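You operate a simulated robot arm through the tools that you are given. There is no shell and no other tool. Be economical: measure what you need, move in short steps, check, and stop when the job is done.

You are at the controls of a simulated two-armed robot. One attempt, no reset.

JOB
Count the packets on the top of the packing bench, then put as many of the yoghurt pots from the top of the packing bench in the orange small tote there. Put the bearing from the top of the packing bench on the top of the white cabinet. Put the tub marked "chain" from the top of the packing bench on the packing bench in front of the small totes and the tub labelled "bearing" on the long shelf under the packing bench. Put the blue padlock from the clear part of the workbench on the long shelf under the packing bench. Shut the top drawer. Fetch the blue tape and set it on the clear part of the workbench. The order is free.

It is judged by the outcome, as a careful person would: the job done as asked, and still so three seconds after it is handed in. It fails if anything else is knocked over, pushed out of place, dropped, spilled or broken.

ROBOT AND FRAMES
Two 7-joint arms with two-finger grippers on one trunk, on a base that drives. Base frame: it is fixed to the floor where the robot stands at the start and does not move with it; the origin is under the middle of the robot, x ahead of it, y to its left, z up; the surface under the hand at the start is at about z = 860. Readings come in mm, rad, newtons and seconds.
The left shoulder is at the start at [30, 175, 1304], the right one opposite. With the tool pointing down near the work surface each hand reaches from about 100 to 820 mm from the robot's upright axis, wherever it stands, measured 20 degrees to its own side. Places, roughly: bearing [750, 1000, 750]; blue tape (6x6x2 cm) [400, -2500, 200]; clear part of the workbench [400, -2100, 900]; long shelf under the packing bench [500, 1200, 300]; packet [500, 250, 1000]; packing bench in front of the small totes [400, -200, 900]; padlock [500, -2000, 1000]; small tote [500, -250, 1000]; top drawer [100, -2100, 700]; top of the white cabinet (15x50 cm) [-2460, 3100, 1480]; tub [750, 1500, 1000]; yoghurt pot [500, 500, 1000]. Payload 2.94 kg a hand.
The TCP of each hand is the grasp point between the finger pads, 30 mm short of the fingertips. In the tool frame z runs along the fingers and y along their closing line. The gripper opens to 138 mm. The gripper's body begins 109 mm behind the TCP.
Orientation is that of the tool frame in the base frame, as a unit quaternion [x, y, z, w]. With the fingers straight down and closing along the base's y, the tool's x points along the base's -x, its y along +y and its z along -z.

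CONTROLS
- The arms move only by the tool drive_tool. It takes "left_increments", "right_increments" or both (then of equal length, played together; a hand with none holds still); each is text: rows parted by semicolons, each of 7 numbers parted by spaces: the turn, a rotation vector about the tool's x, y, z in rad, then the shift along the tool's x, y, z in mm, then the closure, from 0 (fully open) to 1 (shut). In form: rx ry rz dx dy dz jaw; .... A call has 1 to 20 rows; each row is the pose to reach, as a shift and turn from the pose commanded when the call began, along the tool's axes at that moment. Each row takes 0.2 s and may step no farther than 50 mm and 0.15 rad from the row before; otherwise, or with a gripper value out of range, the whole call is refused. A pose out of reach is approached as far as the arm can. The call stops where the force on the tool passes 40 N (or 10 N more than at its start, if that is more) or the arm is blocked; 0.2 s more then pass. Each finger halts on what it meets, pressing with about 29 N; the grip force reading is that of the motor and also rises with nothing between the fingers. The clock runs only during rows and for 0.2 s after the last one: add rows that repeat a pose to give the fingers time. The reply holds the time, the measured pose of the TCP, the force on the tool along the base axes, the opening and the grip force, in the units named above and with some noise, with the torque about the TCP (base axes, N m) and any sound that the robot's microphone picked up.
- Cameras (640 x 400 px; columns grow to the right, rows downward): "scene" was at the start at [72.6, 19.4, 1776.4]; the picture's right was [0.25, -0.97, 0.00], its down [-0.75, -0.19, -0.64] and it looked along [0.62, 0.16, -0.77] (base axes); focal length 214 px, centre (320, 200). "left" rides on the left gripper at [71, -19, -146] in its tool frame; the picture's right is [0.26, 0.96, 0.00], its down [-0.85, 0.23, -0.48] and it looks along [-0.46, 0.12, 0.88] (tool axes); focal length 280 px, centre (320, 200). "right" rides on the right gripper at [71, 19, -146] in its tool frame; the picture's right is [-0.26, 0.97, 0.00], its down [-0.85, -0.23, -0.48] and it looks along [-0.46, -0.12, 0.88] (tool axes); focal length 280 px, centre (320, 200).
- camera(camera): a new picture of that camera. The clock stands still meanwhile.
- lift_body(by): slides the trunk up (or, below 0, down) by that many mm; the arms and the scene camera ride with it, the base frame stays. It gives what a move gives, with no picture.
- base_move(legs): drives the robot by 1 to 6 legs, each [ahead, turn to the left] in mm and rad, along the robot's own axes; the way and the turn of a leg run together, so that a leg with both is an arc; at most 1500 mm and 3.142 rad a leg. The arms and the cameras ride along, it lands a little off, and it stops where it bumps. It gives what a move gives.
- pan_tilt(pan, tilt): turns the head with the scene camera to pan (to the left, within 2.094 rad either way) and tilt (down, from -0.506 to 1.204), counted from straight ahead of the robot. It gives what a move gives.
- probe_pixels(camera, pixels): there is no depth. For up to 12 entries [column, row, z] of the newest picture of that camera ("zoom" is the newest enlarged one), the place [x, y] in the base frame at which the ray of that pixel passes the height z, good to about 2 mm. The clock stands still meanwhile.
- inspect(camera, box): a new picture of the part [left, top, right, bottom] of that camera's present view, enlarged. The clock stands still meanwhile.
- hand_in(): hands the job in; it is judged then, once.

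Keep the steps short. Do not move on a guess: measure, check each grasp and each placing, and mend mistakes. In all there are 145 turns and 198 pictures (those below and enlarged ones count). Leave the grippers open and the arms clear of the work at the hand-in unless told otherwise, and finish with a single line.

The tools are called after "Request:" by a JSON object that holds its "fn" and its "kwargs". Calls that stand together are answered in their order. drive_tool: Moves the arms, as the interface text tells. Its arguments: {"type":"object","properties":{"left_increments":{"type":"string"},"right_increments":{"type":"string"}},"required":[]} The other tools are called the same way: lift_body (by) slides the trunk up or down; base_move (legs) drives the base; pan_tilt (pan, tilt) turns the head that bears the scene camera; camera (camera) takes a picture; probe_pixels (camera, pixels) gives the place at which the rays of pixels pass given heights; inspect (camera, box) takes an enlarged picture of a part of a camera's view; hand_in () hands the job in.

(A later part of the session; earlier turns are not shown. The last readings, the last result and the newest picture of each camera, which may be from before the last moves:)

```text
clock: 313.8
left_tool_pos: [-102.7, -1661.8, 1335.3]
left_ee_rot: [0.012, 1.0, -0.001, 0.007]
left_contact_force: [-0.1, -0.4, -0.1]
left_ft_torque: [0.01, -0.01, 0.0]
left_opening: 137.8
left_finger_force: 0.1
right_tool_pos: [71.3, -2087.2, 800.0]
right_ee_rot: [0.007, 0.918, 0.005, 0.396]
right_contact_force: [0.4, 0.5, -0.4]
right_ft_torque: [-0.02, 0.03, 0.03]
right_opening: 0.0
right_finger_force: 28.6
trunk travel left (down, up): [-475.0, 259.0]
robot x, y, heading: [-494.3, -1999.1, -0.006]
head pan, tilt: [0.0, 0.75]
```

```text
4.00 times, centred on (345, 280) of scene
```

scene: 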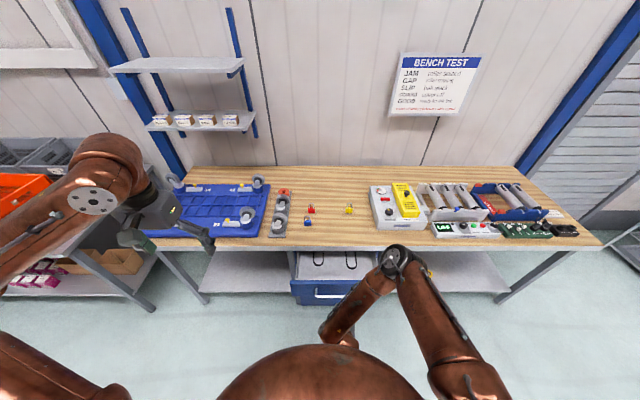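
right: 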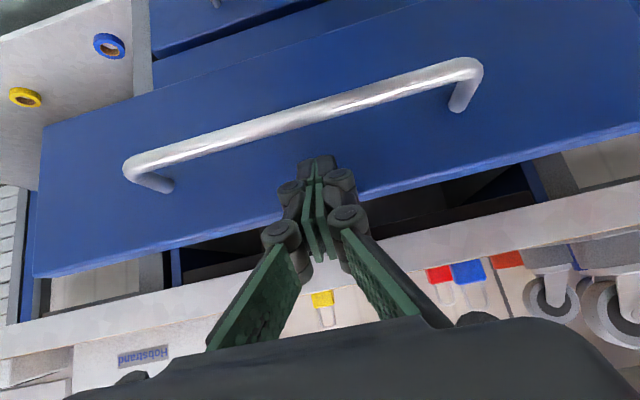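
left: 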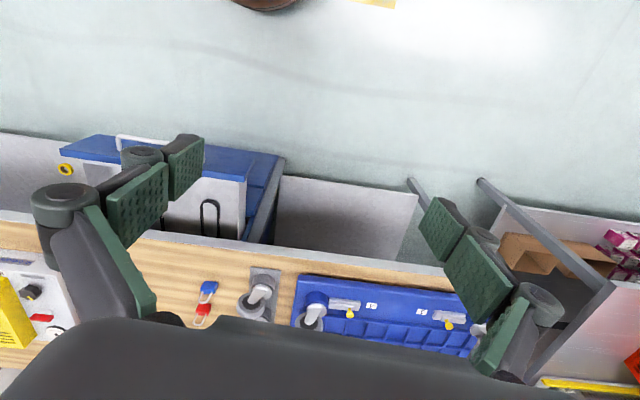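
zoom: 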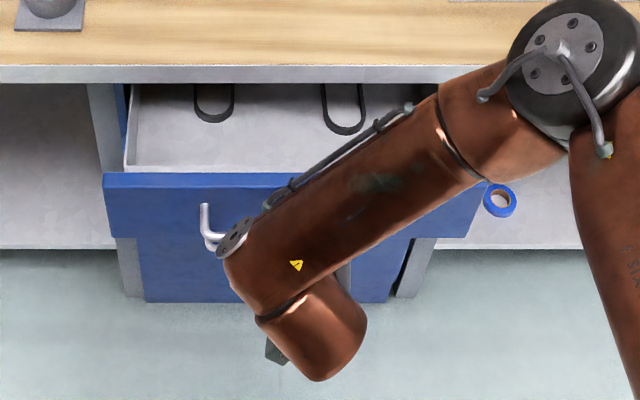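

The drawer is already moving in with little force (panel row 288→273). Keep pushing until it seats.

Request:
{"fn": "drive_tool", "kwargs": {"right_increments": "0 0 0 -21 0 22 1; 0 0 0 -42 0 43 1; 0 0 0 -63 0 65 1; 0 0 0 -84 0 86 1; 0 0 0 -98 0 100 1; 0 0 0 -112 0 115 1"}}

Request:
{"fn": "camera", "kwargs": {"camera": "scene"}}

Request:
{"fn": "camera", "kwargs": {"camera": "right"}}

```text
clock: 315.2
left_tool_pos: [-103.3, -1663.5, 1335.1]
left_ee_rot: [0.013, 1.0, -0.002, 0.007]
left_contact_force: [0.3, 0.9, -0.3]
left_ft_torque: [0.04, 0.09, 0.02]
left_opening: 137.9
left_finger_force: 0.0
right_tool_pos: [216.4, -2089.1, 795.0]
right_ee_rot: [0.009, 0.922, 0.006, 0.387]
right_contact_force: [-18.1, -2.2, 9.2]
right_ft_torque: [-0.02, -0.11, -0.06]
right_opening: 0.0
right_finger_force: 28.7
trunk travel left (down, up): [-475.0, 259.0]
robot x, y, heading: [-490.8, -2006.1, -0.005]
head pan, tilt: [0.0, 0.75]
stopped in row 6 (right hand): the force on the tool passed its limit at 59 N (the readings are from after the stop); the commanded pose is now the measured one
```

```text
72 pictures are left
```

scene: 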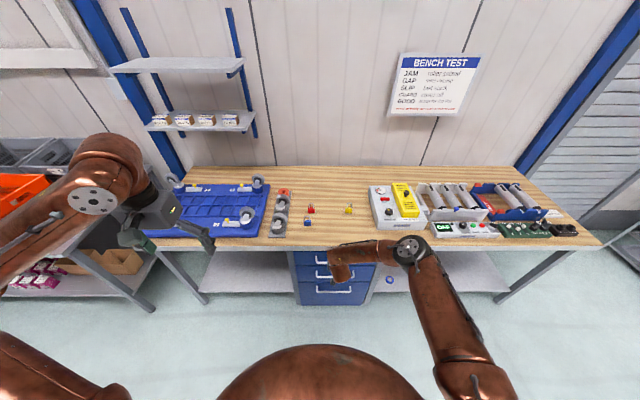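

```text
71 pictures are left
```

right: 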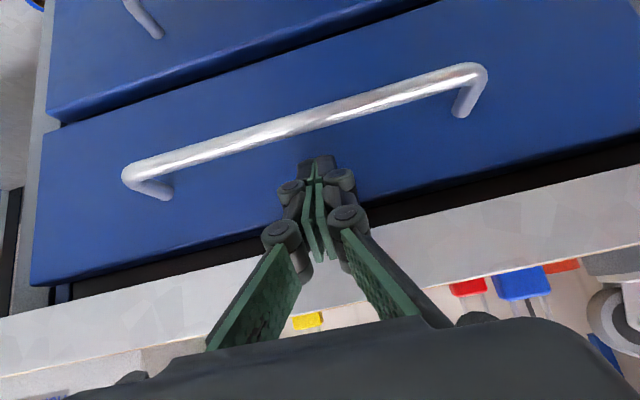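

Firm stop. Retract 240 mm and check the drawer.

Request:
{"fn": "drive_tool", "kwargs": {"right_increments": "0 0 0 28 0 -29 1; 0 0 0 56 0 -57 1; 0 0 0 84 0 -86 0.9; 0 0 0 112 0 -115 0.7; 0 0 0 140 0 -143 0.5; 0 0 0 168 0 -172 0.3"}}

Request:
{"fn": "inspect", "kwargs": {"camera": "scene", "box": [270, 220, 420, 320]}}

Request:
{"fn": "camera", "kwargs": {"camera": "right"}}

```text
clock: 316.6
left_tool_pos: [-103.9, -1662.8, 1336.3]
left_ee_rot: [0.013, 1.0, -0.001, 0.007]
left_contact_force: [0.9, 0.3, 0.4]
left_ft_torque: [-0.01, -0.04, -0.02]
left_opening: 137.9
left_finger_force: 0.1
right_tool_pos: [-23.3, -2089.0, 795.0]
right_ee_rot: [0.009, 0.921, 0.006, 0.39]
right_contact_force: [-0.1, -0.1, -0.2]
right_ft_torque: [-0.05, 0.0, -0.01]
right_opening: 80.3
right_finger_force: 0.0
trunk travel left (down, up): [-475.0, 259.0]
robot x, y, heading: [-491.2, -2002.2, -0.005]
head pan, tilt: [0.0, 0.75]
```

```text
4.00 times, centred on (345, 270) of scene
```

zoom: 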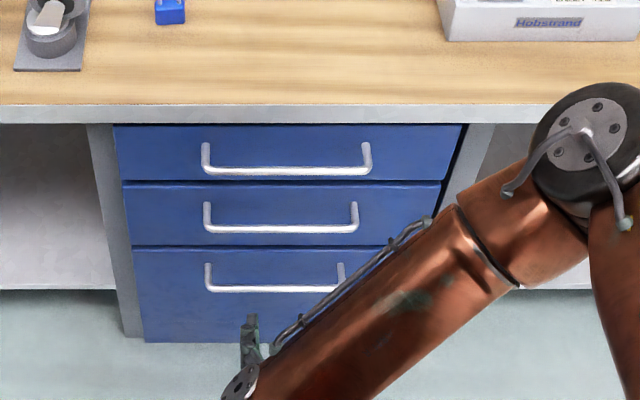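

```text
69 pictures are left
```

right: 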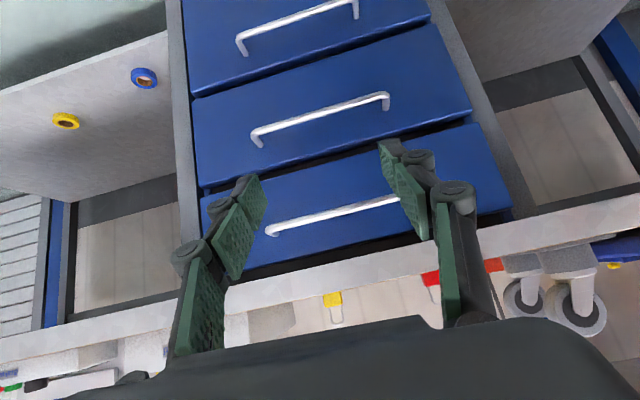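

The top drawer is shut flush. Now the blue tape on the low shelf: drive to y≈−2350, then lower the trunk.

Request:
{"fn": "base_move", "kwargs": {"legs": [[0, -1.566], [350, 0], [0, 1.571]]}}

Request:
{"fn": "lift_body", "kwargs": {"by": -400}}

Request:
{"fn": "camera", "kwargs": {"camera": "right"}}

Request:
{"fn": "camera", "kwargs": {"camera": "scene"}}

```text
clock: 326.6
left_tool_pos: [-113.1, -2011.5, 1335.2]
left_ee_rot: [0.003, 1.0, -0.001, 0.006]
left_contact_force: [0.8, 0.0, 0.5]
left_ft_torque: [0.01, 0.01, -0.02]
left_opening: 138.1
left_finger_force: 0.1
right_tool_pos: [-26.2, -2436.5, 794.9]
right_ee_rot: [0.0, 0.921, 0.01, 0.39]
right_contact_force: [-0.7, 0.3, 0.6]
right_ft_torque: [-0.01, -0.02, 0.03]
right_opening: 96.4
right_finger_force: 0.1
trunk travel left (down, up): [-475.0, 259.0]
robot x, y, heading: [-497.3, -2358.6, 0.015]
head pan, tilt: [0.0, 0.75]
```

```text
clock: 330.4
left_tool_pos: [-113.2, -2011.2, 936.0]
left_ee_rot: [0.004, 1.0, -0.001, 0.007]
left_contact_force: [-0.8, -0.4, 0.0]
left_ft_torque: [0.0, -0.02, -0.03]
left_opening: 138.2
left_finger_force: 0.1
right_tool_pos: [-24.2, -2436.5, 394.9]
right_ee_rot: [0.0, 0.921, 0.01, 0.389]
right_contact_force: [0.8, 0.7, -1.3]
right_ft_torque: [0.01, 0.02, 0.01]
right_opening: 96.8
right_finger_force: 0.1
trunk travel left (down, up): [-75.0, 659.0]
robot x, y, heading: [-494.6, -2359.2, 0.01]
head pan, tilt: [0.0, 0.75]
```

```text
68 pictures are left
```

right: 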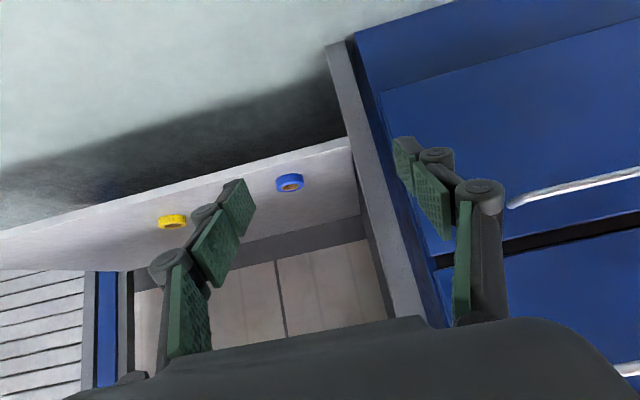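

```text
67 pictures are left
```

scene: 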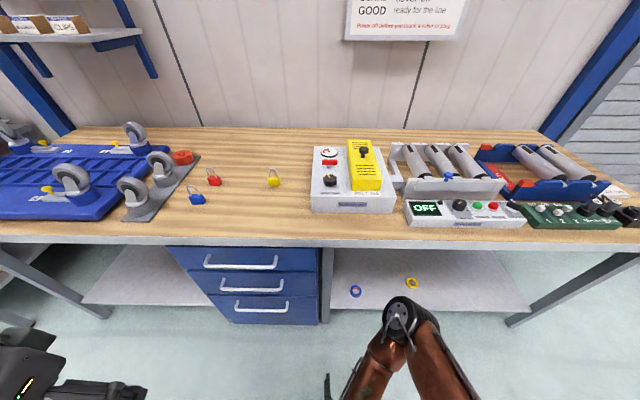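

Request:
{"fn": "probe_pixels", "kwargs": {"camera": "right", "pixels": [[290, 182, 200], [290, 182, 220], [290, 182, 240], [290, 182, 180], [300, 155, 200], [300, 155, 230], [172, 221, 210]]}}

Request:
{"fn": "probe_pixels", "kwargs": {"camera": "scene", "pixels": [[356, 291, 200], [356, 291, 220], [356, 291, 240], [356, 291, 180], [400, 309, 200], [400, 309, 230], [322, 322, 0], [196, 200, 880], [190, 205, 880], [200, 195, 880]]}}

Request:
{"fn": "inspect", "kwargs": {"camera": "scene", "box": [320, 260, 440, 340]}}

```text
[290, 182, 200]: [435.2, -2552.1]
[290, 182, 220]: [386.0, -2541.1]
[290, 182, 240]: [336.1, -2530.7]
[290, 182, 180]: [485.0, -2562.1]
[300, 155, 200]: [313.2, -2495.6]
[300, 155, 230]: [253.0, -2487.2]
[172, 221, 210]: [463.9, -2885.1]
```

```text
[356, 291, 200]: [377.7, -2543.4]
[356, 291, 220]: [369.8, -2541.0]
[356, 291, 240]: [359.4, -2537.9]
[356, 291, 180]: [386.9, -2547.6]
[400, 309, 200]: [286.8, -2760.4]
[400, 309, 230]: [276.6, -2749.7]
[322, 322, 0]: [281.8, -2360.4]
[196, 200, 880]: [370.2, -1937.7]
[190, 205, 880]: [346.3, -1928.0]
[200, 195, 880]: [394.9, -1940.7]
```

```text
5.00 times, centred on (380, 300) of scene
```

zoom: 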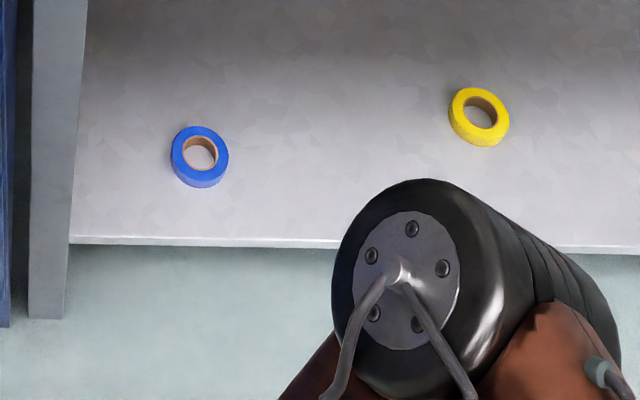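

Triangulated: shelf top z≈216, edge x≈282; blue tape centre ≈(368,−2541). Approach to a point just short of and above it.

Request:
{"fn": "drive_tool", "kwargs": {"right_increments": "0 0 0 -22 -13 35 0.3; 0 0 0 -45 -26 69 0.3; 0 0 0 -67 -39 104 0.3; 0 0 0 -90 -52 139 0.3; 0 0 0 -112 -65 174 0.3; 0 0 0 -134 -78 208 0.3; 0 0 0 -157 -91 243 0.3; 0 0 0 -179 -104 278 0.3; 0 0 0 -179 -104 278 0.3"}}

Request:
{"fn": "camera", "kwargs": {"camera": "right"}}

```text
clock: 332.4
left_tool_pos: [-112.3, -2011.2, 936.7]
left_ee_rot: [0.002, 1.0, -0.002, 0.007]
left_contact_force: [-0.2, -0.8, 1.1]
left_ft_torque: [0.0, 0.03, 0.0]
left_opening: 138.0
left_finger_force: 0.1
right_tool_pos: [301.3, -2535.0, 328.2]
right_ee_rot: [0.0, 0.922, 0.009, 0.388]
right_contact_force: [0.7, 0.0, 0.6]
right_ft_torque: [-0.01, -0.01, -0.01]
right_opening: 96.8
right_finger_force: 0.1
trunk travel left (down, up): [-75.0, 659.0]
robot x, y, heading: [-493.9, -2356.0, 0.014]
head pan, tilt: [0.0, 0.75]
```

```text
65 pictures are left
```

right: 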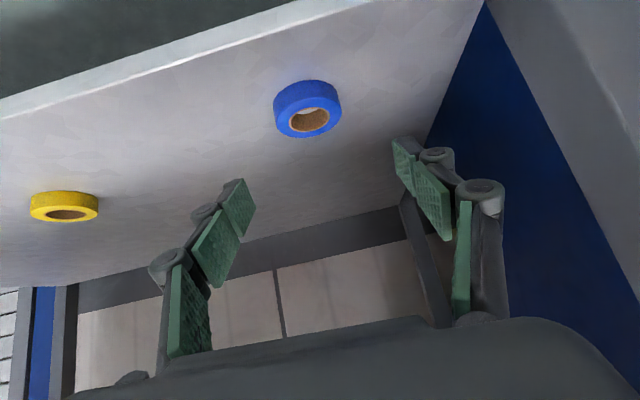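

Request:
{"fn": "probe_pixels", "kwargs": {"camera": "right", "pixels": [[308, 112, 236], [308, 112, 226], [276, 112, 230], [341, 112, 230], [307, 84, 218]]}}

```text
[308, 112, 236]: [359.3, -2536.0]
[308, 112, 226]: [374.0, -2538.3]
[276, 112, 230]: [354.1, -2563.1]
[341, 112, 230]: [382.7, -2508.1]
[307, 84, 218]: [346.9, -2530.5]
```

Tape ≈(369,−2536). Advance with open jaws around it, tips just above the shelf, then close.

Request:
{"fn": "drive_tool", "kwargs": {"right_increments": "0 0 0 8 0 31 0.3; 0 0 0 15 0 61 0.3; 0 0 0 19 0 78 0.3; 0 0 0 22 0 90 0.3; 0 0 0 22 0 90 0.5; 0 0 0 22 0 90 0.7; 0 0 0 22 0 90 0.75; 0 0 0 22 0 90 0.75"}}

Request:
{"fn": "camera", "kwargs": {"camera": "right"}}

```text
clock: 334.2
left_tool_pos: [-114.1, -2012.1, 935.9]
left_ee_rot: [0.004, 1.0, -0.001, 0.007]
left_contact_force: [0.4, 0.5, -0.7]
left_ft_torque: [-0.01, -0.03, 0.01]
left_opening: 138.0
left_finger_force: 0.1
right_tool_pos: [347.8, -2535.2, 250.5]
right_ee_rot: [0.0, 0.921, 0.009, 0.39]
right_contact_force: [0.7, -1.5, 4.0]
right_ft_torque: [-0.18, -0.1, 0.01]
right_opening: 56.3
right_finger_force: 29.0
trunk travel left (down, up): [-75.0, 659.0]
robot x, y, heading: [-494.7, -2360.0, 0.009]
head pan, tilt: [0.0, 0.75]
```

```text
64 pictures are left
```

right: 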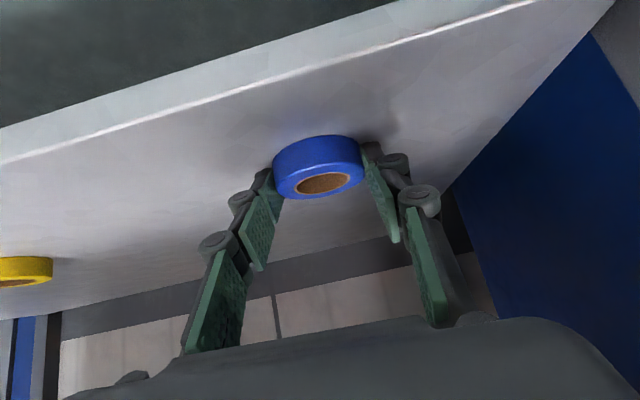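

Gripped (56 mm). Lift 45 mm and draw it out from under the bench.

Request:
{"fn": "drive_tool", "kwargs": {"right_increments": "0 0 0 -16 0 -16 0.8; 0 0 0 -32 0 -31 0.8; 0 0 0 -4 0 -60 0.8; 0 0 0 24 0 -89 0.8; 0 0 0 52 0 -118 0.8; 0 0 0 80 0 -147 0.8; 0 0 0 108 0 -176 0.8; 0 0 0 136 0 -205 0.8; 0 0 0 164 0 -234 0.8; 0 0 0 192 0 -263 0.8; 0 0 0 220 0 -292 0.8"}}

Request:
{"fn": "camera", "kwargs": {"camera": "right"}}

```text
clock: 336.6
left_tool_pos: [-112.9, -2011.5, 934.6]
left_ee_rot: [0.003, 1.0, -0.001, 0.006]
left_contact_force: [0.2, 0.5, -0.6]
left_ft_torque: [0.04, 0.06, -0.04]
left_opening: 138.1
left_finger_force: 0.0
right_tool_pos: [-11.1, -2510.7, 300.2]
right_ee_rot: [0.003, 0.922, 0.002, 0.386]
right_contact_force: [0.7, -0.3, 0.0]
right_ft_torque: [0.01, 0.04, 0.06]
right_opening: 56.1
right_finger_force: 29.1
right hand out of reach, approached as far as the arm can: row 4, 5, 6, 7, 8, 9, 10, 11
trunk travel left (down, up): [-75.0, 659.0]
robot x, y, heading: [-491.9, -2359.3, 0.016]
head pan, tilt: [0.0, 0.75]
```

```text
63 pictures are left
```

right: 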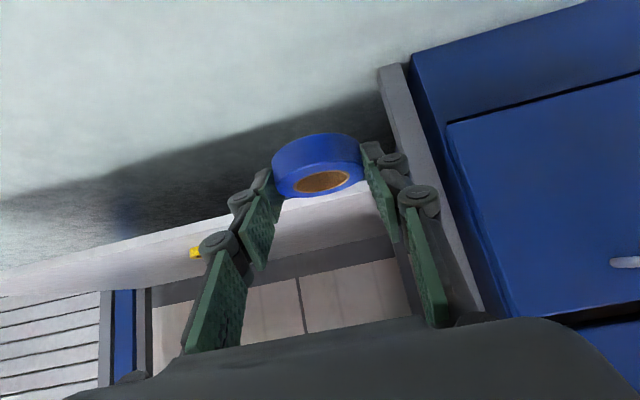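

Tape held. Raise the trunk by 400.

Request:
{"fn": "lift_body", "kwargs": {"by": 400}}

Request:
{"fn": "camera", "kwargs": {"camera": "scene"}}

```text
clock: 340.5
left_tool_pos: [-112.9, -2011.3, 1336.1]
left_ee_rot: [0.002, 1.0, 0.0, 0.006]
left_contact_force: [-0.1, 0.5, -0.6]
left_ft_torque: [0.0, -0.02, 0.02]
left_opening: 137.8
left_finger_force: 0.1
right_tool_pos: [51.7, -2509.4, 858.3]
right_ee_rot: [0.002, 0.84, 0.006, 0.543]
right_contact_force: [-0.2, 0.3, 0.0]
right_ft_torque: [-0.01, 0.01, -0.01]
right_opening: 55.9
right_finger_force: 28.8
trunk travel left (down, up): [-475.0, 259.0]
robot x, y, heading: [-490.3, -2358.0, 0.015]
head pan, tilt: [0.0, 0.75]
```

```text
62 pictures are left
```

scene: 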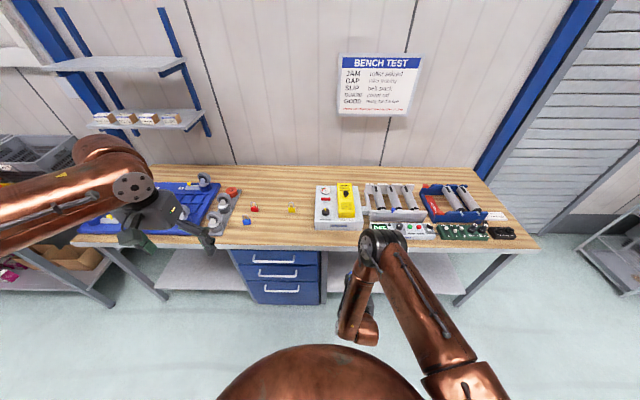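

Raise the hand above bench level and restore the tilt before driving.

Request:
{"fn": "drive_tool", "kwargs": {"right_increments": "0 0.09 0 -26 0 -34 0.8; 0 0.18 0 -52 0 -68 0.8; 0 0.27 0 -78 0 -101 0.8; 0 0.35 0 -104 0 -135 0.8; 0 0.35 0 -104 0 -135 0.8"}}

Request:
{"fn": "base_move", "kwargs": {"legs": [[0, 1.556], [400, 0], [0, -1.571]]}}

Request:
{"fn": "camera", "kwargs": {"camera": "right"}}

Request:
{"fn": "camera", "kwargs": {"camera": "scene"}}

```text
clock: 341.7
left_tool_pos: [-111.7, -2010.3, 1335.0]
left_ee_rot: [0.002, 1.0, -0.002, 0.006]
left_contact_force: [0.6, 0.6, 0.6]
left_ft_torque: [-0.04, 0.02, -0.01]
left_opening: 137.9
left_finger_force: 0.2
right_tool_pos: [-27.7, -2507.8, 1005.1]
right_ee_rot: [0.002, 0.922, 0.005, 0.387]
right_contact_force: [1.0, 0.2, -1.2]
right_ft_torque: [-0.01, 0.0, 0.0]
right_opening: 56.2
right_finger_force: 28.6
trunk travel left (down, up): [-475.0, 259.0]
robot x, y, heading: [-493.0, -2356.0, 0.009]
head pan, tilt: [0.0, 0.75]
```

```text
clock: 351.8
left_tool_pos: [-122.7, -1611.5, 1336.3]
left_ee_rot: [0.0, 1.0, -0.001, 0.007]
left_contact_force: [0.2, 1.0, 0.3]
left_ft_torque: [-0.04, -0.01, 0.04]
left_opening: 137.9
left_finger_force: 0.1
right_tool_pos: [-34.1, -2109.3, 1006.1]
right_ee_rot: [0.0, 0.922, 0.006, 0.388]
right_contact_force: [-0.5, 0.3, 0.3]
right_ft_torque: [0.01, -0.01, -0.01]
right_opening: 56.0
right_finger_force: 29.2
trunk travel left (down, up): [-475.0, 259.0]
robot x, y, heading: [-500.5, -1965.8, 0.02]
head pan, tilt: [0.0, 0.75]
```

```text
61 pictures are left
```

right: 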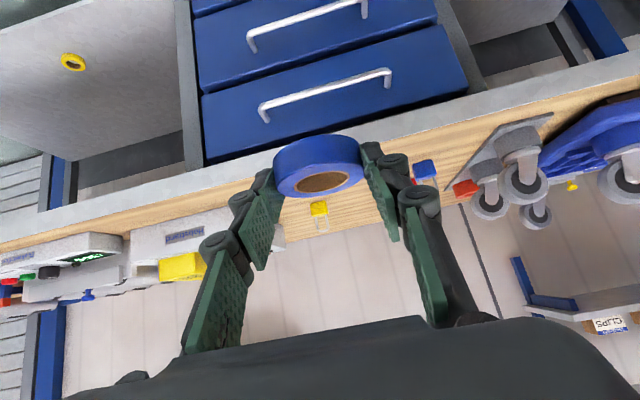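

```text
60 pictures are left
```

scene: 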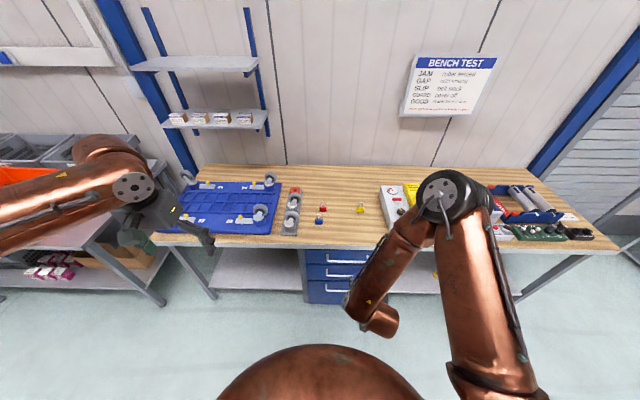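

Request:
{"fn": "probe_pixels", "kwargs": {"camera": "scene", "pixels": [[320, 222, 880], [323, 212, 880], [361, 212, 880], [340, 241, 880], [388, 228, 880], [298, 236, 880], [350, 228, 880]]}}

Request:
{"fn": "inspect", "kwargs": {"camera": "scene", "box": [270, 180, 410, 270]}}

```text
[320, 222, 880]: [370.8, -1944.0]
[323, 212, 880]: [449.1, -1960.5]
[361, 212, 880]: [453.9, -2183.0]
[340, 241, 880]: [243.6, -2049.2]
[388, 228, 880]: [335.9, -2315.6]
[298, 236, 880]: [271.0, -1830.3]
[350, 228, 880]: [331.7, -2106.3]
```

```text
4.44 times, centred on (340, 225) of scene
```

zoom: 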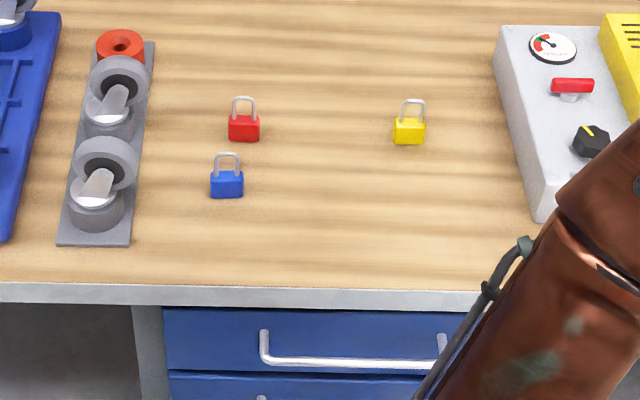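

Clear patch around (320,−2090). Move the tape there, bottom ~35 mm above the bench.

Request:
{"fn": "drive_tool", "kwargs": {"right_increments": "0 0 0 -25 2 35 0.8; 0 0 0 -49 4 70 0.8; 0 0 0 -74 5 105 0.8; 0 0 0 -98 7 140 0.8; 0 0 0 -123 9 176 0.8; 0 0 0 -148 11 211 0.8; 0 0 0 -172 12 246 0.8; 0 0 0 -197 14 281 0.8; 0 0 0 -197 14 281 0.8"}}

Request:
{"fn": "camera", "kwargs": {"camera": "right"}}

```text
clock: 353.8
left_tool_pos: [-123.7, -1611.2, 1337.0]
left_ee_rot: [0.0, 1.0, -0.001, 0.007]
left_contact_force: [-0.1, -1.0, 0.5]
left_ft_torque: [0.0, -0.04, 0.0]
left_opening: 138.2
left_finger_force: 0.1
right_tool_pos: [302.8, -2091.3, 952.5]
right_ee_rot: [-0.001, 0.921, 0.008, 0.388]
right_contact_force: [-0.1, 0.1, -0.1]
right_ft_torque: [0.01, 0.0, -0.02]
right_opening: 56.0
right_finger_force: 28.8
trunk travel left (down, up): [-475.0, 259.0]
robot x, y, heading: [-501.9, -1961.9, 0.02]
head pan, tilt: [0.0, 0.75]
```

```text
58 pictures are left
```

right: 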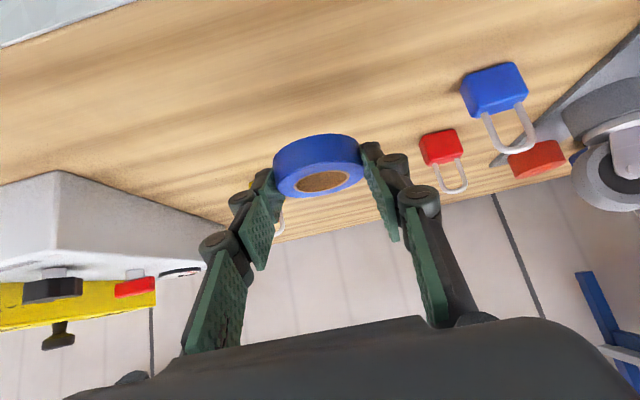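

Request:
{"fn": "drive_tool", "kwargs": {"right_increments": "0 0 0 18 0 17 0.8; 0 0 0 22 0 21 0.8; 0 0 0 25 0 24 0.8; 0 0 0 27 0 26 0.8; 0 0 0 29 0 28 0.8; 0 0 0 29 0 28 0.8"}}

Request:
{"fn": "camera", "kwargs": {"camera": "right"}}

```text
clock: 355.2
left_tool_pos: [-122.7, -1611.9, 1334.8]
left_ee_rot: [0.001, 1.0, -0.001, 0.006]
left_contact_force: [-0.1, 0.6, 0.0]
left_ft_torque: [0.02, -0.02, 0.01]
left_opening: 137.9
left_finger_force: 0.2
right_tool_pos: [304.3, -2091.2, 911.2]
right_ee_rot: [0.0, 0.922, 0.006, 0.388]
right_contact_force: [0.3, 0.3, -0.3]
right_ft_torque: [0.04, 0.0, 0.01]
right_opening: 55.7
right_finger_force: 29.3
trunk travel left (down, up): [-475.0, 259.0]
robot x, y, heading: [-500.5, -1962.2, 0.024]
head pan, tilt: [0.0, 0.75]
```

```text
57 pictures are left
```

right: 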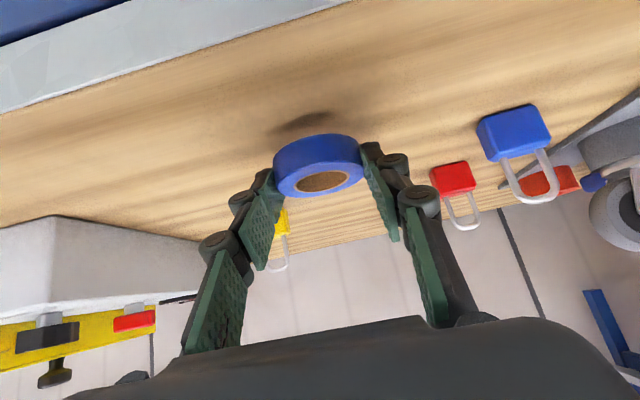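

Still a gap to the shadow; go down in 4 mm steps.

Request:
{"fn": "drive_tool", "kwargs": {"right_increments": "0 0 0 3 0 3 0.8; 0 0 0 6 0 6 0.8; 0 0 0 8 0 8 0.8; 0 0 0 10 0 10 0.8; 0 0 0 10 0 10 0.8"}}

Request:
{"fn": "camera", "kwargs": {"camera": "right"}}

```text
clock: 356.4
left_tool_pos: [-122.5, -1611.5, 1334.7]
left_ee_rot: [0.0, 1.0, -0.001, 0.006]
left_contact_force: [0.0, 0.1, 0.3]
left_ft_torque: [0.0, 0.02, -0.02]
left_opening: 138.1
left_finger_force: 0.1
right_tool_pos: [304.6, -2089.8, 896.5]
right_ee_rot: [-0.002, 0.922, 0.007, 0.388]
right_contact_force: [0.3, -0.1, -0.2]
right_ft_torque: [-0.01, 0.02, 0.0]
right_opening: 55.8
right_finger_force: 29.0
trunk travel left (down, up): [-475.0, 259.0]
robot x, y, heading: [-500.4, -1958.6, 0.018]
head pan, tilt: [0.0, 0.75]
```

```text
56 pictures are left
```

right: 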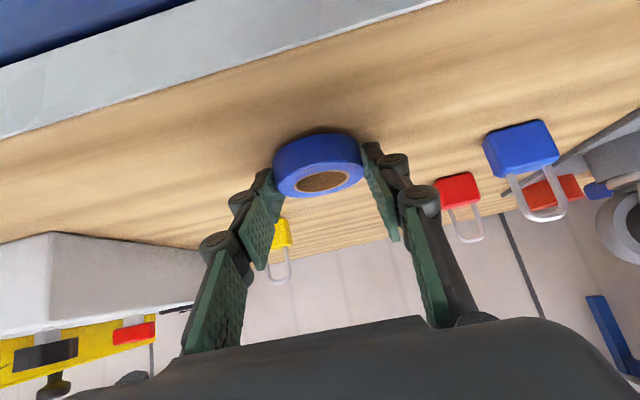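

Nearly down; two more small steps.

Request:
{"fn": "drive_tool", "kwargs": {"right_increments": "0 0 0 1.5 0 1.5 0.8; 0 0 0 3 0 3 0.8; 0 0 0 4.5 0 4.5 0.8; 0 0 0 6 0 6 0.8; 0 0 0 6 0 6 0.8"}}

```text
clock: 357.6
left_tool_pos: [-124.2, -1611.9, 1337.1]
left_ee_rot: [0.001, 1.0, -0.001, 0.008]
left_contact_force: [0.3, 0.1, 0.7]
left_ft_torque: [-0.01, -0.02, 0.03]
left_opening: 138.0
left_finger_force: 0.1
right_tool_pos: [303.5, -2089.9, 891.2]
right_ee_rot: [0.0, 0.92, 0.007, 0.391]
right_contact_force: [-1.0, -2.2, 16.5]
right_ft_torque: [-0.31, -0.47, -0.03]
right_opening: 56.0
right_finger_force: 29.3
trunk travel left (down, up): [-475.0, 259.0]
robot x, y, heading: [-505.3, -1962.7, 0.018]
head pan, tilt: [0.0, 0.75]
```

Contact (16 N) – workbench top is z≈860. Open and withdraw along the fingers.

Request:
{"fn": "drive_tool", "kwargs": {"right_increments": "0 0 0 -1 0 -1 0.65; 0 0 0 -1 0 -1 0.5; 0 0 0 -1 0 -1 0.4; 0 0 0 -1 0 -1 0.4; 0 0 0 -1 0 -40 0.4; 0 0 0 -1 0 -85 0.4; 0 0 0 -1 0 -130 0.4; 0 0 0 -1 0 -175 0.4; 0 0 0 -1 0 -220 0.3; 0 0 0 -1 0 -265 0.2; 0 0 0 -1 0 -310 0.1; 0 0 0 -1 0 -350 0"}}

Request:
{"fn": "camera", "kwargs": {"camera": "right"}}

Request:
{"fn": "camera", "kwargs": {"camera": "scene"}}

```text
clock: 360.2
left_tool_pos: [-123.4, -1611.5, 1335.9]
left_ee_rot: [0.001, 1.0, -0.001, 0.008]
left_contact_force: [-0.4, -0.9, 0.6]
left_ft_torque: [0.05, -0.04, 0.0]
left_opening: 138.1
left_finger_force: 0.1
right_tool_pos: [53.1, -2095.8, 1132.0]
right_ee_rot: [-0.001, 0.921, 0.007, 0.389]
right_contact_force: [0.2, 0.4, -0.4]
right_ft_torque: [-0.02, 0.0, 0.03]
right_opening: 138.0
right_finger_force: 0.1
trunk travel left (down, up): [-475.0, 259.0]
robot x, y, heading: [-500.6, -1959.3, 0.019]
head pan, tilt: [0.0, 0.75]
```

```text
55 pictures are left
```

right: 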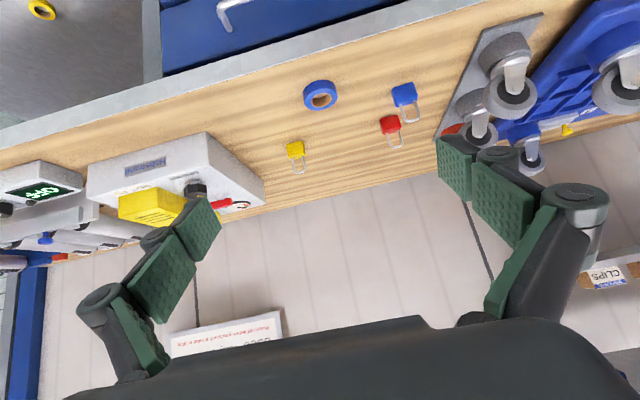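

```text
54 pictures are left
```

scene: 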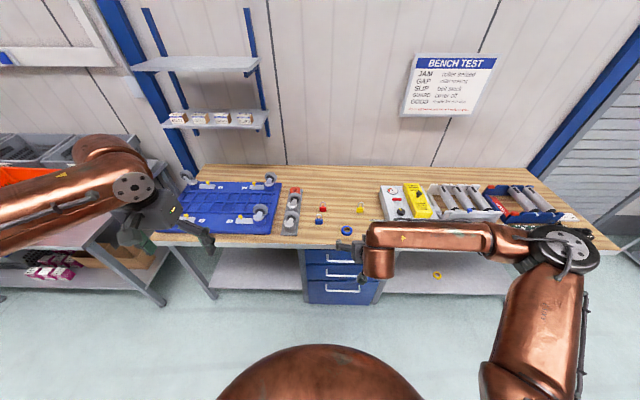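

Tape lies flat on the clear part. Now the blue padlock with the same tilted right hand: locate it.

Request:
{"fn": "inspect", "kwargs": {"camera": "right", "box": [360, 60, 460, 160]}}

Request:
{"fn": "probe_pixels", "kwargs": {"camera": "right", "pixels": [[403, 92, 875], [392, 88, 862], [413, 84, 862], [394, 105, 890], [416, 100, 890], [391, 121, 875], [320, 95, 870]]}}

Request:
{"fn": "probe_pixels", "kwargs": {"camera": "scene", "pixels": [[320, 221, 872], [323, 210, 872], [347, 230, 870]]}}

```text
4.00 times, centred on (410, 110) of right
```

zoom: 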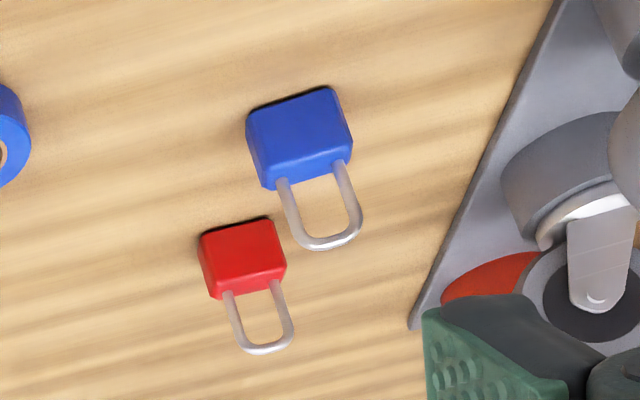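

```text
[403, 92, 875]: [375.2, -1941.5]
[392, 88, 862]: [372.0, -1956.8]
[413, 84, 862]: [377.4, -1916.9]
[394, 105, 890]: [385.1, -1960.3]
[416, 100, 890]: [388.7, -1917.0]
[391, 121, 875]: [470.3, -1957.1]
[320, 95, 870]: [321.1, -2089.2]
```

```text
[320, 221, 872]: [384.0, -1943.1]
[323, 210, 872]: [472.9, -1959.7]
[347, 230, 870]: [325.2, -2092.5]
```

Request:
{"fn": "probe_pixels", "kwargs": {"camera": "right", "pixels": [[434, 140, 862], [450, 102, 862], [466, 65, 862], [458, 108, 900], [476, 80, 900]]}}

Request:
{"fn": "inspect", "kwargs": {"camera": "scene", "box": [270, 180, 370, 250]}}

```text
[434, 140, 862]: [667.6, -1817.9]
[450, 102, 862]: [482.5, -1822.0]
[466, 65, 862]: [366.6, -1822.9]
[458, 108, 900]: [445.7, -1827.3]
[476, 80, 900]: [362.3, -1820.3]
```

```text
5.71 times, centred on (320, 215) of scene
```

zoom: 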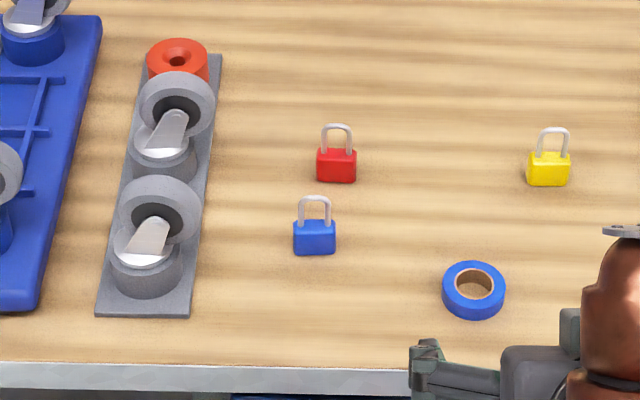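

Caster plate edge y≈−1822, so there is clearance. Move to 120 mm short of the padlock along the finger line.

Request:
{"fn": "drive_tool", "kwargs": {"right_increments": "0 0 0 -6 20 34 0.2; 0 0 0 -12 40 68 0.4; 0 0 0 -18 59 102 0.45; 0 0 0 -24 79 136 0.45; 0 0 0 -31 99 170 0.45; 0 0 0 -37 119 204 0.45; 0 0 0 -43 138 238 0.45; 0 0 0 -49 158 272 0.45; 0 0 0 -49 158 272 0.45"}}

Request:
{"fn": "camera", "kwargs": {"camera": "right"}}

```text
clock: 362.2
left_tool_pos: [-123.9, -1612.2, 1336.0]
left_ee_rot: [0.0, 1.0, -0.001, 0.008]
left_contact_force: [0.4, 0.4, 0.3]
left_ft_torque: [0.04, -0.02, -0.02]
left_opening: 138.3
left_finger_force: 0.1
right_tool_pos: [284.5, -1936.5, 980.3]
right_ee_rot: [0.0, 0.921, 0.006, 0.389]
right_contact_force: [0.4, -0.2, 0.1]
right_ft_torque: [0.0, -0.01, 0.01]
right_opening: 75.7
right_finger_force: 0.0
trunk travel left (down, up): [-475.0, 259.0]
robot x, y, heading: [-504.4, -1961.1, 0.019]
head pan, tilt: [0.0, 0.75]
```

```text
51 pictures are left
```

right: 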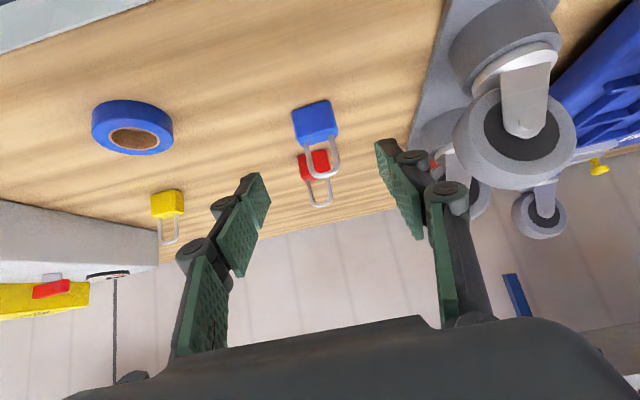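

Request:
{"fn": "probe_pixels", "kwargs": {"camera": "right", "pixels": [[292, 112, 862], [331, 101, 862], [298, 143, 890], [338, 132, 890], [315, 122, 876]]}}

```text
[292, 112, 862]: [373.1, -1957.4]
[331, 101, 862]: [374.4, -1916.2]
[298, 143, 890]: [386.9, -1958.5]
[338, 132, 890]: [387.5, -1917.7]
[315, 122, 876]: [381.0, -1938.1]
```

Aligned. Advance 119 mm along the fingers and close on the body.

Request:
{"fn": "drive_tool", "kwargs": {"right_increments": "0 0 0 1 0 40 0.45; 0 0 0 3 0 80 0.45; 0 0 0 4 0 105 0.45; 0 0 0 5 0 118 0.45; 0 0 0 5 0 118 0.6; 0 0 0 5 0 118 0.75; 0 0 0 5 0 118 0.85; 0 0 0 5 0 118 0.85; 0 0 0 5 0 118 0.85"}}

Request:
{"fn": "camera", "kwargs": {"camera": "right"}}

```text
clock: 364.2
left_tool_pos: [-121.7, -1611.1, 1335.8]
left_ee_rot: [0.0, 1.0, -0.002, 0.006]
left_contact_force: [0.3, 0.4, -0.4]
left_ft_torque: [-0.01, -0.02, 0.02]
left_opening: 138.0
left_finger_force: 0.1
right_tool_pos: [363.1, -1931.5, 893.5]
right_ee_rot: [-0.001, 0.922, 0.007, 0.388]
right_contact_force: [0.2, 0.7, 0.0]
right_ft_torque: [0.0, 0.04, 0.03]
right_opening: 41.1
right_finger_force: 29.0
trunk travel left (down, up): [-475.0, 259.0]
robot x, y, heading: [-503.6, -1962.0, 0.02]
head pan, tilt: [0.0, 0.75]
```

```text
50 pictures are left
```

right: 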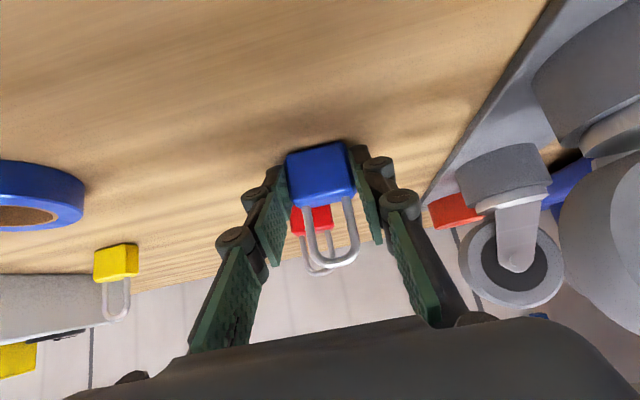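

Gripped (41 mm). Lift 90 mm and withdraw.

Request:
{"fn": "drive_tool", "kwargs": {"right_increments": "0 0 0 -32 0 -31 0.9; 0 0 0 -64 0 -63 0.9; 0 0 0 -36 0 -92 0.9; 0 0 0 -8 0 -120 0.9; 0 0 0 20 0 -149 0.9; 0 0 0 48 0 -178 0.9; 0 0 0 76 0 -207 0.9; 0 0 0 104 0 -235 0.9; 0 0 0 132 0 -263 0.9"}}

Request:
{"fn": "camera", "kwargs": {"camera": "right"}}

Request:
{"fn": "inspect", "kwargs": {"camera": "scene", "box": [270, 180, 420, 310]}}

```text
clock: 366.2
left_tool_pos: [-122.8, -1611.4, 1335.7]
left_ee_rot: [0.0, 1.0, -0.002, 0.007]
left_contact_force: [0.1, 0.8, 0.1]
left_ft_torque: [0.0, -0.03, -0.01]
left_opening: 138.1
left_finger_force: 0.1
right_tool_pos: [80.9, -1933.3, 980.2]
right_ee_rot: [0.0, 0.921, 0.007, 0.388]
right_contact_force: [-1.0, 0.1, -1.1]
right_ft_torque: [-0.01, 0.03, -0.01]
right_opening: 41.1
right_finger_force: 29.0
trunk travel left (down, up): [-475.0, 259.0]
robot x, y, heading: [-501.9, -1959.2, 0.02]
head pan, tilt: [0.0, 0.75]
```

```text
49 pictures are left
```

right: 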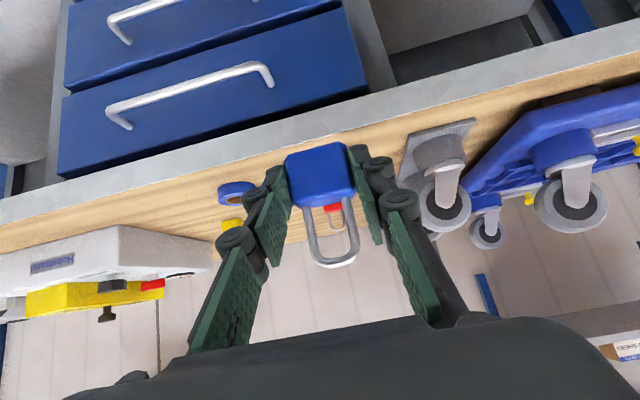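

```text
3.08 times, centred on (345, 245) of scene
```

zoom: 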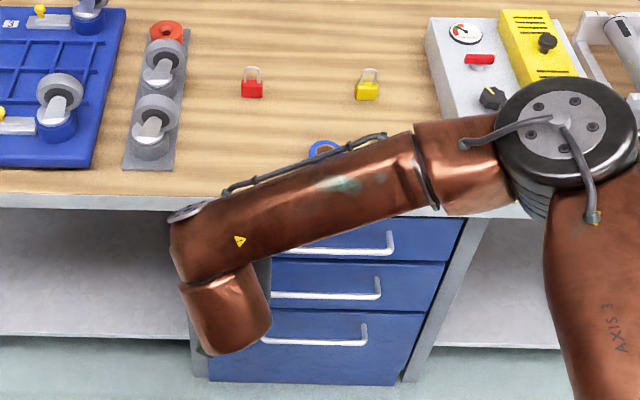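

Drive back along the aisle to the packing bench's long shelf.

Request:
{"fn": "base_move", "kwargs": {"legs": [[0, 1.551], [1500, 0], [1450, 0]]}}

```text
clock: 384.2
left_tool_pos: [-611.2, 1404.8, 1335.9]
left_ee_rot: [-0.663, 0.748, 0.003, 0.005]
left_contact_force: [-0.5, 0.4, 0.2]
left_ft_torque: [0.02, 0.0, 0.01]
left_opening: 138.1
left_finger_force: 0.0
right_tool_pos: [-266.5, 1569.7, 979.0]
right_ee_rot: [-0.612, 0.689, 0.262, 0.285]
right_contact_force: [0.1, 0.2, -1.3]
right_ft_torque: [-0.01, -0.02, -0.01]
right_opening: 41.4
right_finger_force: 28.8
trunk travel left (down, up): [-475.0, 259.0]
robot x, y, heading: [-307.2, 985.5, 1.469]
head pan, tilt: [0.0, 0.75]
```

I'm nearer the bench than planned (x −307); swing away from the bench and step out to x≈−530 before facing it.

Request:
{"fn": "base_move", "kwargs": {"legs": [[0, 1.672], [225, 0], [0, -3.12]]}}

Request:
{"fn": "camera", "kwargs": {"camera": "scene"}}

```text
clock: 397.2
left_tool_pos: [-155.4, 1336.0, 1336.0]
left_ee_rot: [0.002, 1.0, -0.001, 0.006]
left_contact_force: [0.2, 0.4, -0.5]
left_ft_torque: [0.01, 0.01, 0.01]
left_opening: 138.1
left_finger_force: 0.1
right_tool_pos: [44.2, 1013.3, 977.9]
right_ee_rot: [0.001, 0.922, 0.006, 0.388]
right_contact_force: [0.0, 0.1, -1.3]
right_ft_torque: [-0.01, -0.01, -0.01]
right_opening: 41.0
right_finger_force: 28.7
trunk travel left (down, up): [-475.0, 259.0]
robot x, y, heading: [-535.6, 986.3, 0.015]
head pan, tilt: [0.0, 0.75]
```

```text
47 pictures are left
```

scene: 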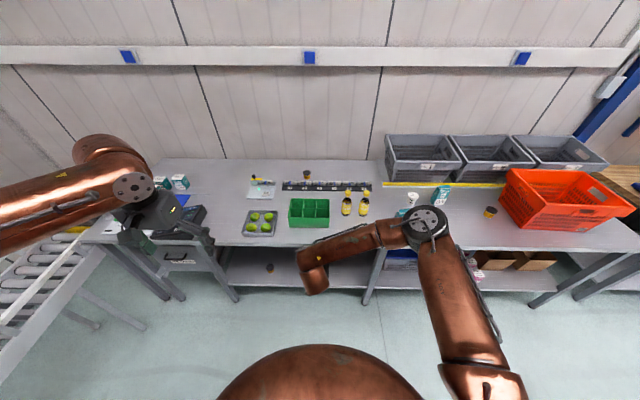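

Right hand with padlock is in front of the shelf at y≈1013; bearing tub seen on the shelf at (268,268). Lower the trunk.

Request:
{"fn": "lift_body", "kwargs": {"by": -400}}

Request:
{"fn": "camera", "kwargs": {"camera": "right"}}

Request:
{"fn": "camera", "kwargs": {"camera": "scene"}}

```text
clock: 401.0
left_tool_pos: [-156.2, 1337.0, 935.6]
left_ee_rot: [0.002, 1.0, 0.0, 0.006]
left_contact_force: [-0.6, -0.6, -0.2]
left_ft_torque: [-0.02, -0.01, -0.01]
left_opening: 138.0
left_finger_force: 0.0
right_tool_pos: [45.9, 1014.5, 577.8]
right_ee_rot: [0.002, 0.921, 0.006, 0.389]
right_contact_force: [-0.7, 0.0, -1.1]
right_ft_torque: [0.02, 0.02, 0.0]
right_opening: 41.1
right_finger_force: 28.7
trunk travel left (down, up): [-75.0, 659.0]
robot x, y, heading: [-538.0, 987.9, 0.015]
head pan, tilt: [0.0, 0.75]
```

```text
46 pictures are left
```

right: 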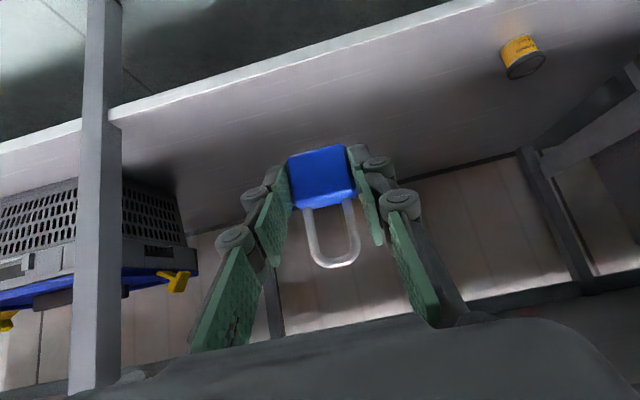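

```text
45 pictures are left
```

scene: 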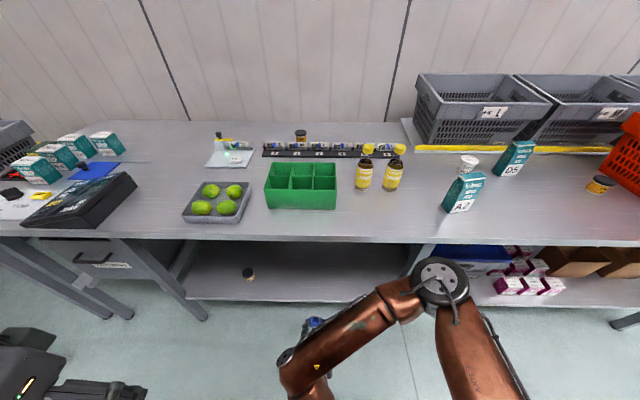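

Open shelf ahead. Advance the base 130 mm, then reach in.

Request:
{"fn": "base_move", "kwargs": {"legs": [[130, 0]]}}

Request:
{"fn": "drive_tool", "kwargs": {"right_increments": "0 0 0 1 0 43 0.9; 0 0 0 2 0 86 0.9; 0 0 0 3 0 129 0.9; 0 0 0 4 0 172 0.9; 0 0 0 5 0 215 0.9; 0 0 0 6 0 245 0.9; 0 0 0 6 0 245 0.9"}}

Request:
{"fn": "camera", "kwargs": {"camera": "right"}}

```text
clock: 402.3
left_tool_pos: [-36.8, 1339.8, 940.2]
left_ee_rot: [0.001, 1.0, -0.002, 0.013]
left_contact_force: [-0.2, -0.4, 1.7]
left_ft_torque: [0.02, -0.03, -0.01]
left_opening: 137.8
left_finger_force: 0.0
right_tool_pos: [169.2, 1017.9, 584.3]
right_ee_rot: [-0.001, 0.919, 0.007, 0.393]
right_contact_force: [-0.7, 1.1, -0.8]
right_ft_torque: [-0.08, 0.09, -0.06]
right_opening: 41.1
right_finger_force: 28.9
trunk travel left (down, up): [-75.0, 659.0]
robot x, y, heading: [-409.2, 991.4, 0.019]
head pan, tilt: [0.0, 0.75]
```

```text
clock: 403.9
left_tool_pos: [-33.4, 1338.2, 937.3]
left_ee_rot: [0.001, 1.0, -0.002, 0.01]
left_contact_force: [-0.6, 0.5, 0.6]
left_ft_torque: [0.0, 0.01, 0.02]
left_opening: 138.2
left_finger_force: 0.1
right_tool_pos: [342.7, 1024.5, 407.6]
right_ee_rot: [-0.001, 0.921, 0.006, 0.39]
right_contact_force: [-0.2, 0.0, -0.8]
right_ft_torque: [-0.03, 0.03, -0.02]
right_opening: 41.1
right_finger_force: 28.7
trunk travel left (down, up): [-75.0, 659.0]
robot x, y, heading: [-408.8, 989.9, 0.019]
head pan, tilt: [0.0, 0.75]
```

```text
44 pictures are left
```

right: 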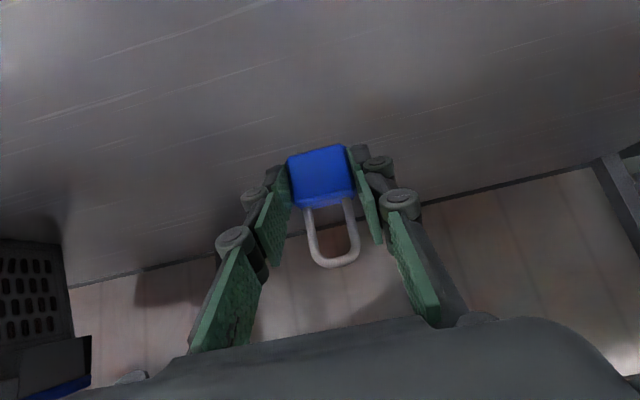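

Over the shelf. Lower ~74 mm gently to contact.

Request:
{"fn": "drive_tool", "kwargs": {"right_increments": "0 0 0 29 0 28 0.9; 0 0 0 43 0 42 0.9; 0 0 0 49 0 47 0.9; 0 0 0 52 0 50 0.9; 0 0 0 54 0 52 0.9; 0 0 0 54 0 52 0.9"}}

Request:
{"fn": "camera", "kwargs": {"camera": "right"}}

```text
clock: 405.3
left_tool_pos: [-33.3, 1339.5, 938.1]
left_ee_rot: [0.002, 1.0, -0.002, 0.011]
left_contact_force: [0.5, -0.5, -0.1]
left_ft_torque: [0.02, -0.02, 0.03]
left_opening: 138.0
left_finger_force: 0.0
right_tool_pos: [344.6, 1022.1, 334.8]
right_ee_rot: [0.0, 0.92, 0.006, 0.392]
right_contact_force: [1.3, -0.8, 5.7]
right_ft_torque: [-0.17, -0.13, 0.02]
right_opening: 40.8
right_finger_force: 29.3
trunk travel left (down, up): [-75.0, 659.0]
robot x, y, heading: [-408.6, 989.9, 0.016]
head pan, tilt: [0.0, 0.75]
```

```text
43 pictures are left
```

right: 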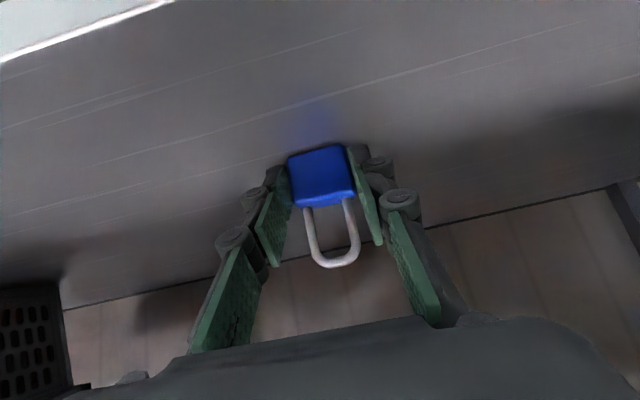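

Contact 5.7 N, padlock stands on the shelf. Release and withdraw along the fingers.

Request:
{"fn": "drive_tool", "kwargs": {"right_increments": "0 0 0 0 0 0 0.7; 0 0 0 0 0 0 0.55; 0 0 0 0 0 0 0.45; 0 0 0 0 0 0 0.45; 0 0 0 0 0 -30 0.45; 0 0 0 0 0 -70 0.45; 0 0 0 0 0 -110 0.45; 0 0 0 28 0 -139 0.45; 0 0 0 56 0 -168 0.45; 0 0 0 84 0 -197 0.45; 0 0 0 112 0 -226 0.45; 0 0 0 140 0 -255 0.45"}}

Request:
{"fn": "camera", "kwargs": {"camera": "right"}}

```text
clock: 407.9
left_tool_pos: [-33.7, 1339.2, 938.0]
left_ee_rot: [0.001, 1.0, -0.002, 0.01]
left_contact_force: [0.0, -0.3, 0.0]
left_ft_torque: [0.01, 0.0, -0.03]
left_opening: 138.1
left_finger_force: 0.2
right_tool_pos: [61.3, 1018.4, 410.6]
right_ee_rot: [0.0, 0.92, 0.007, 0.391]
right_contact_force: [-0.9, -0.2, 1.2]
right_ft_torque: [0.0, -0.03, 0.03]
right_opening: 76.0
right_finger_force: 0.1
trunk travel left (down, up): [-75.0, 659.0]
robot x, y, heading: [-407.9, 989.1, 0.027]
head pan, tilt: [0.0, 0.75]
```

```text
42 pictures are left
```

right: 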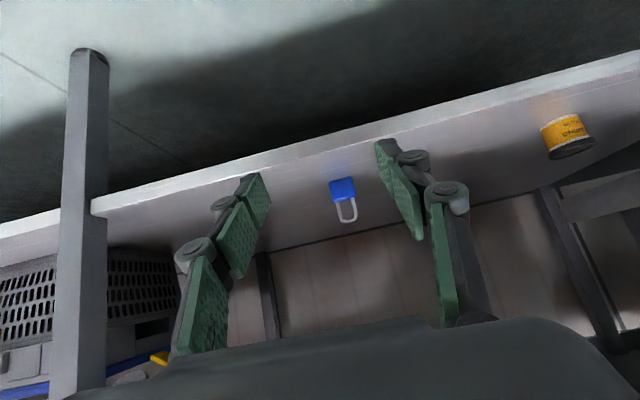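

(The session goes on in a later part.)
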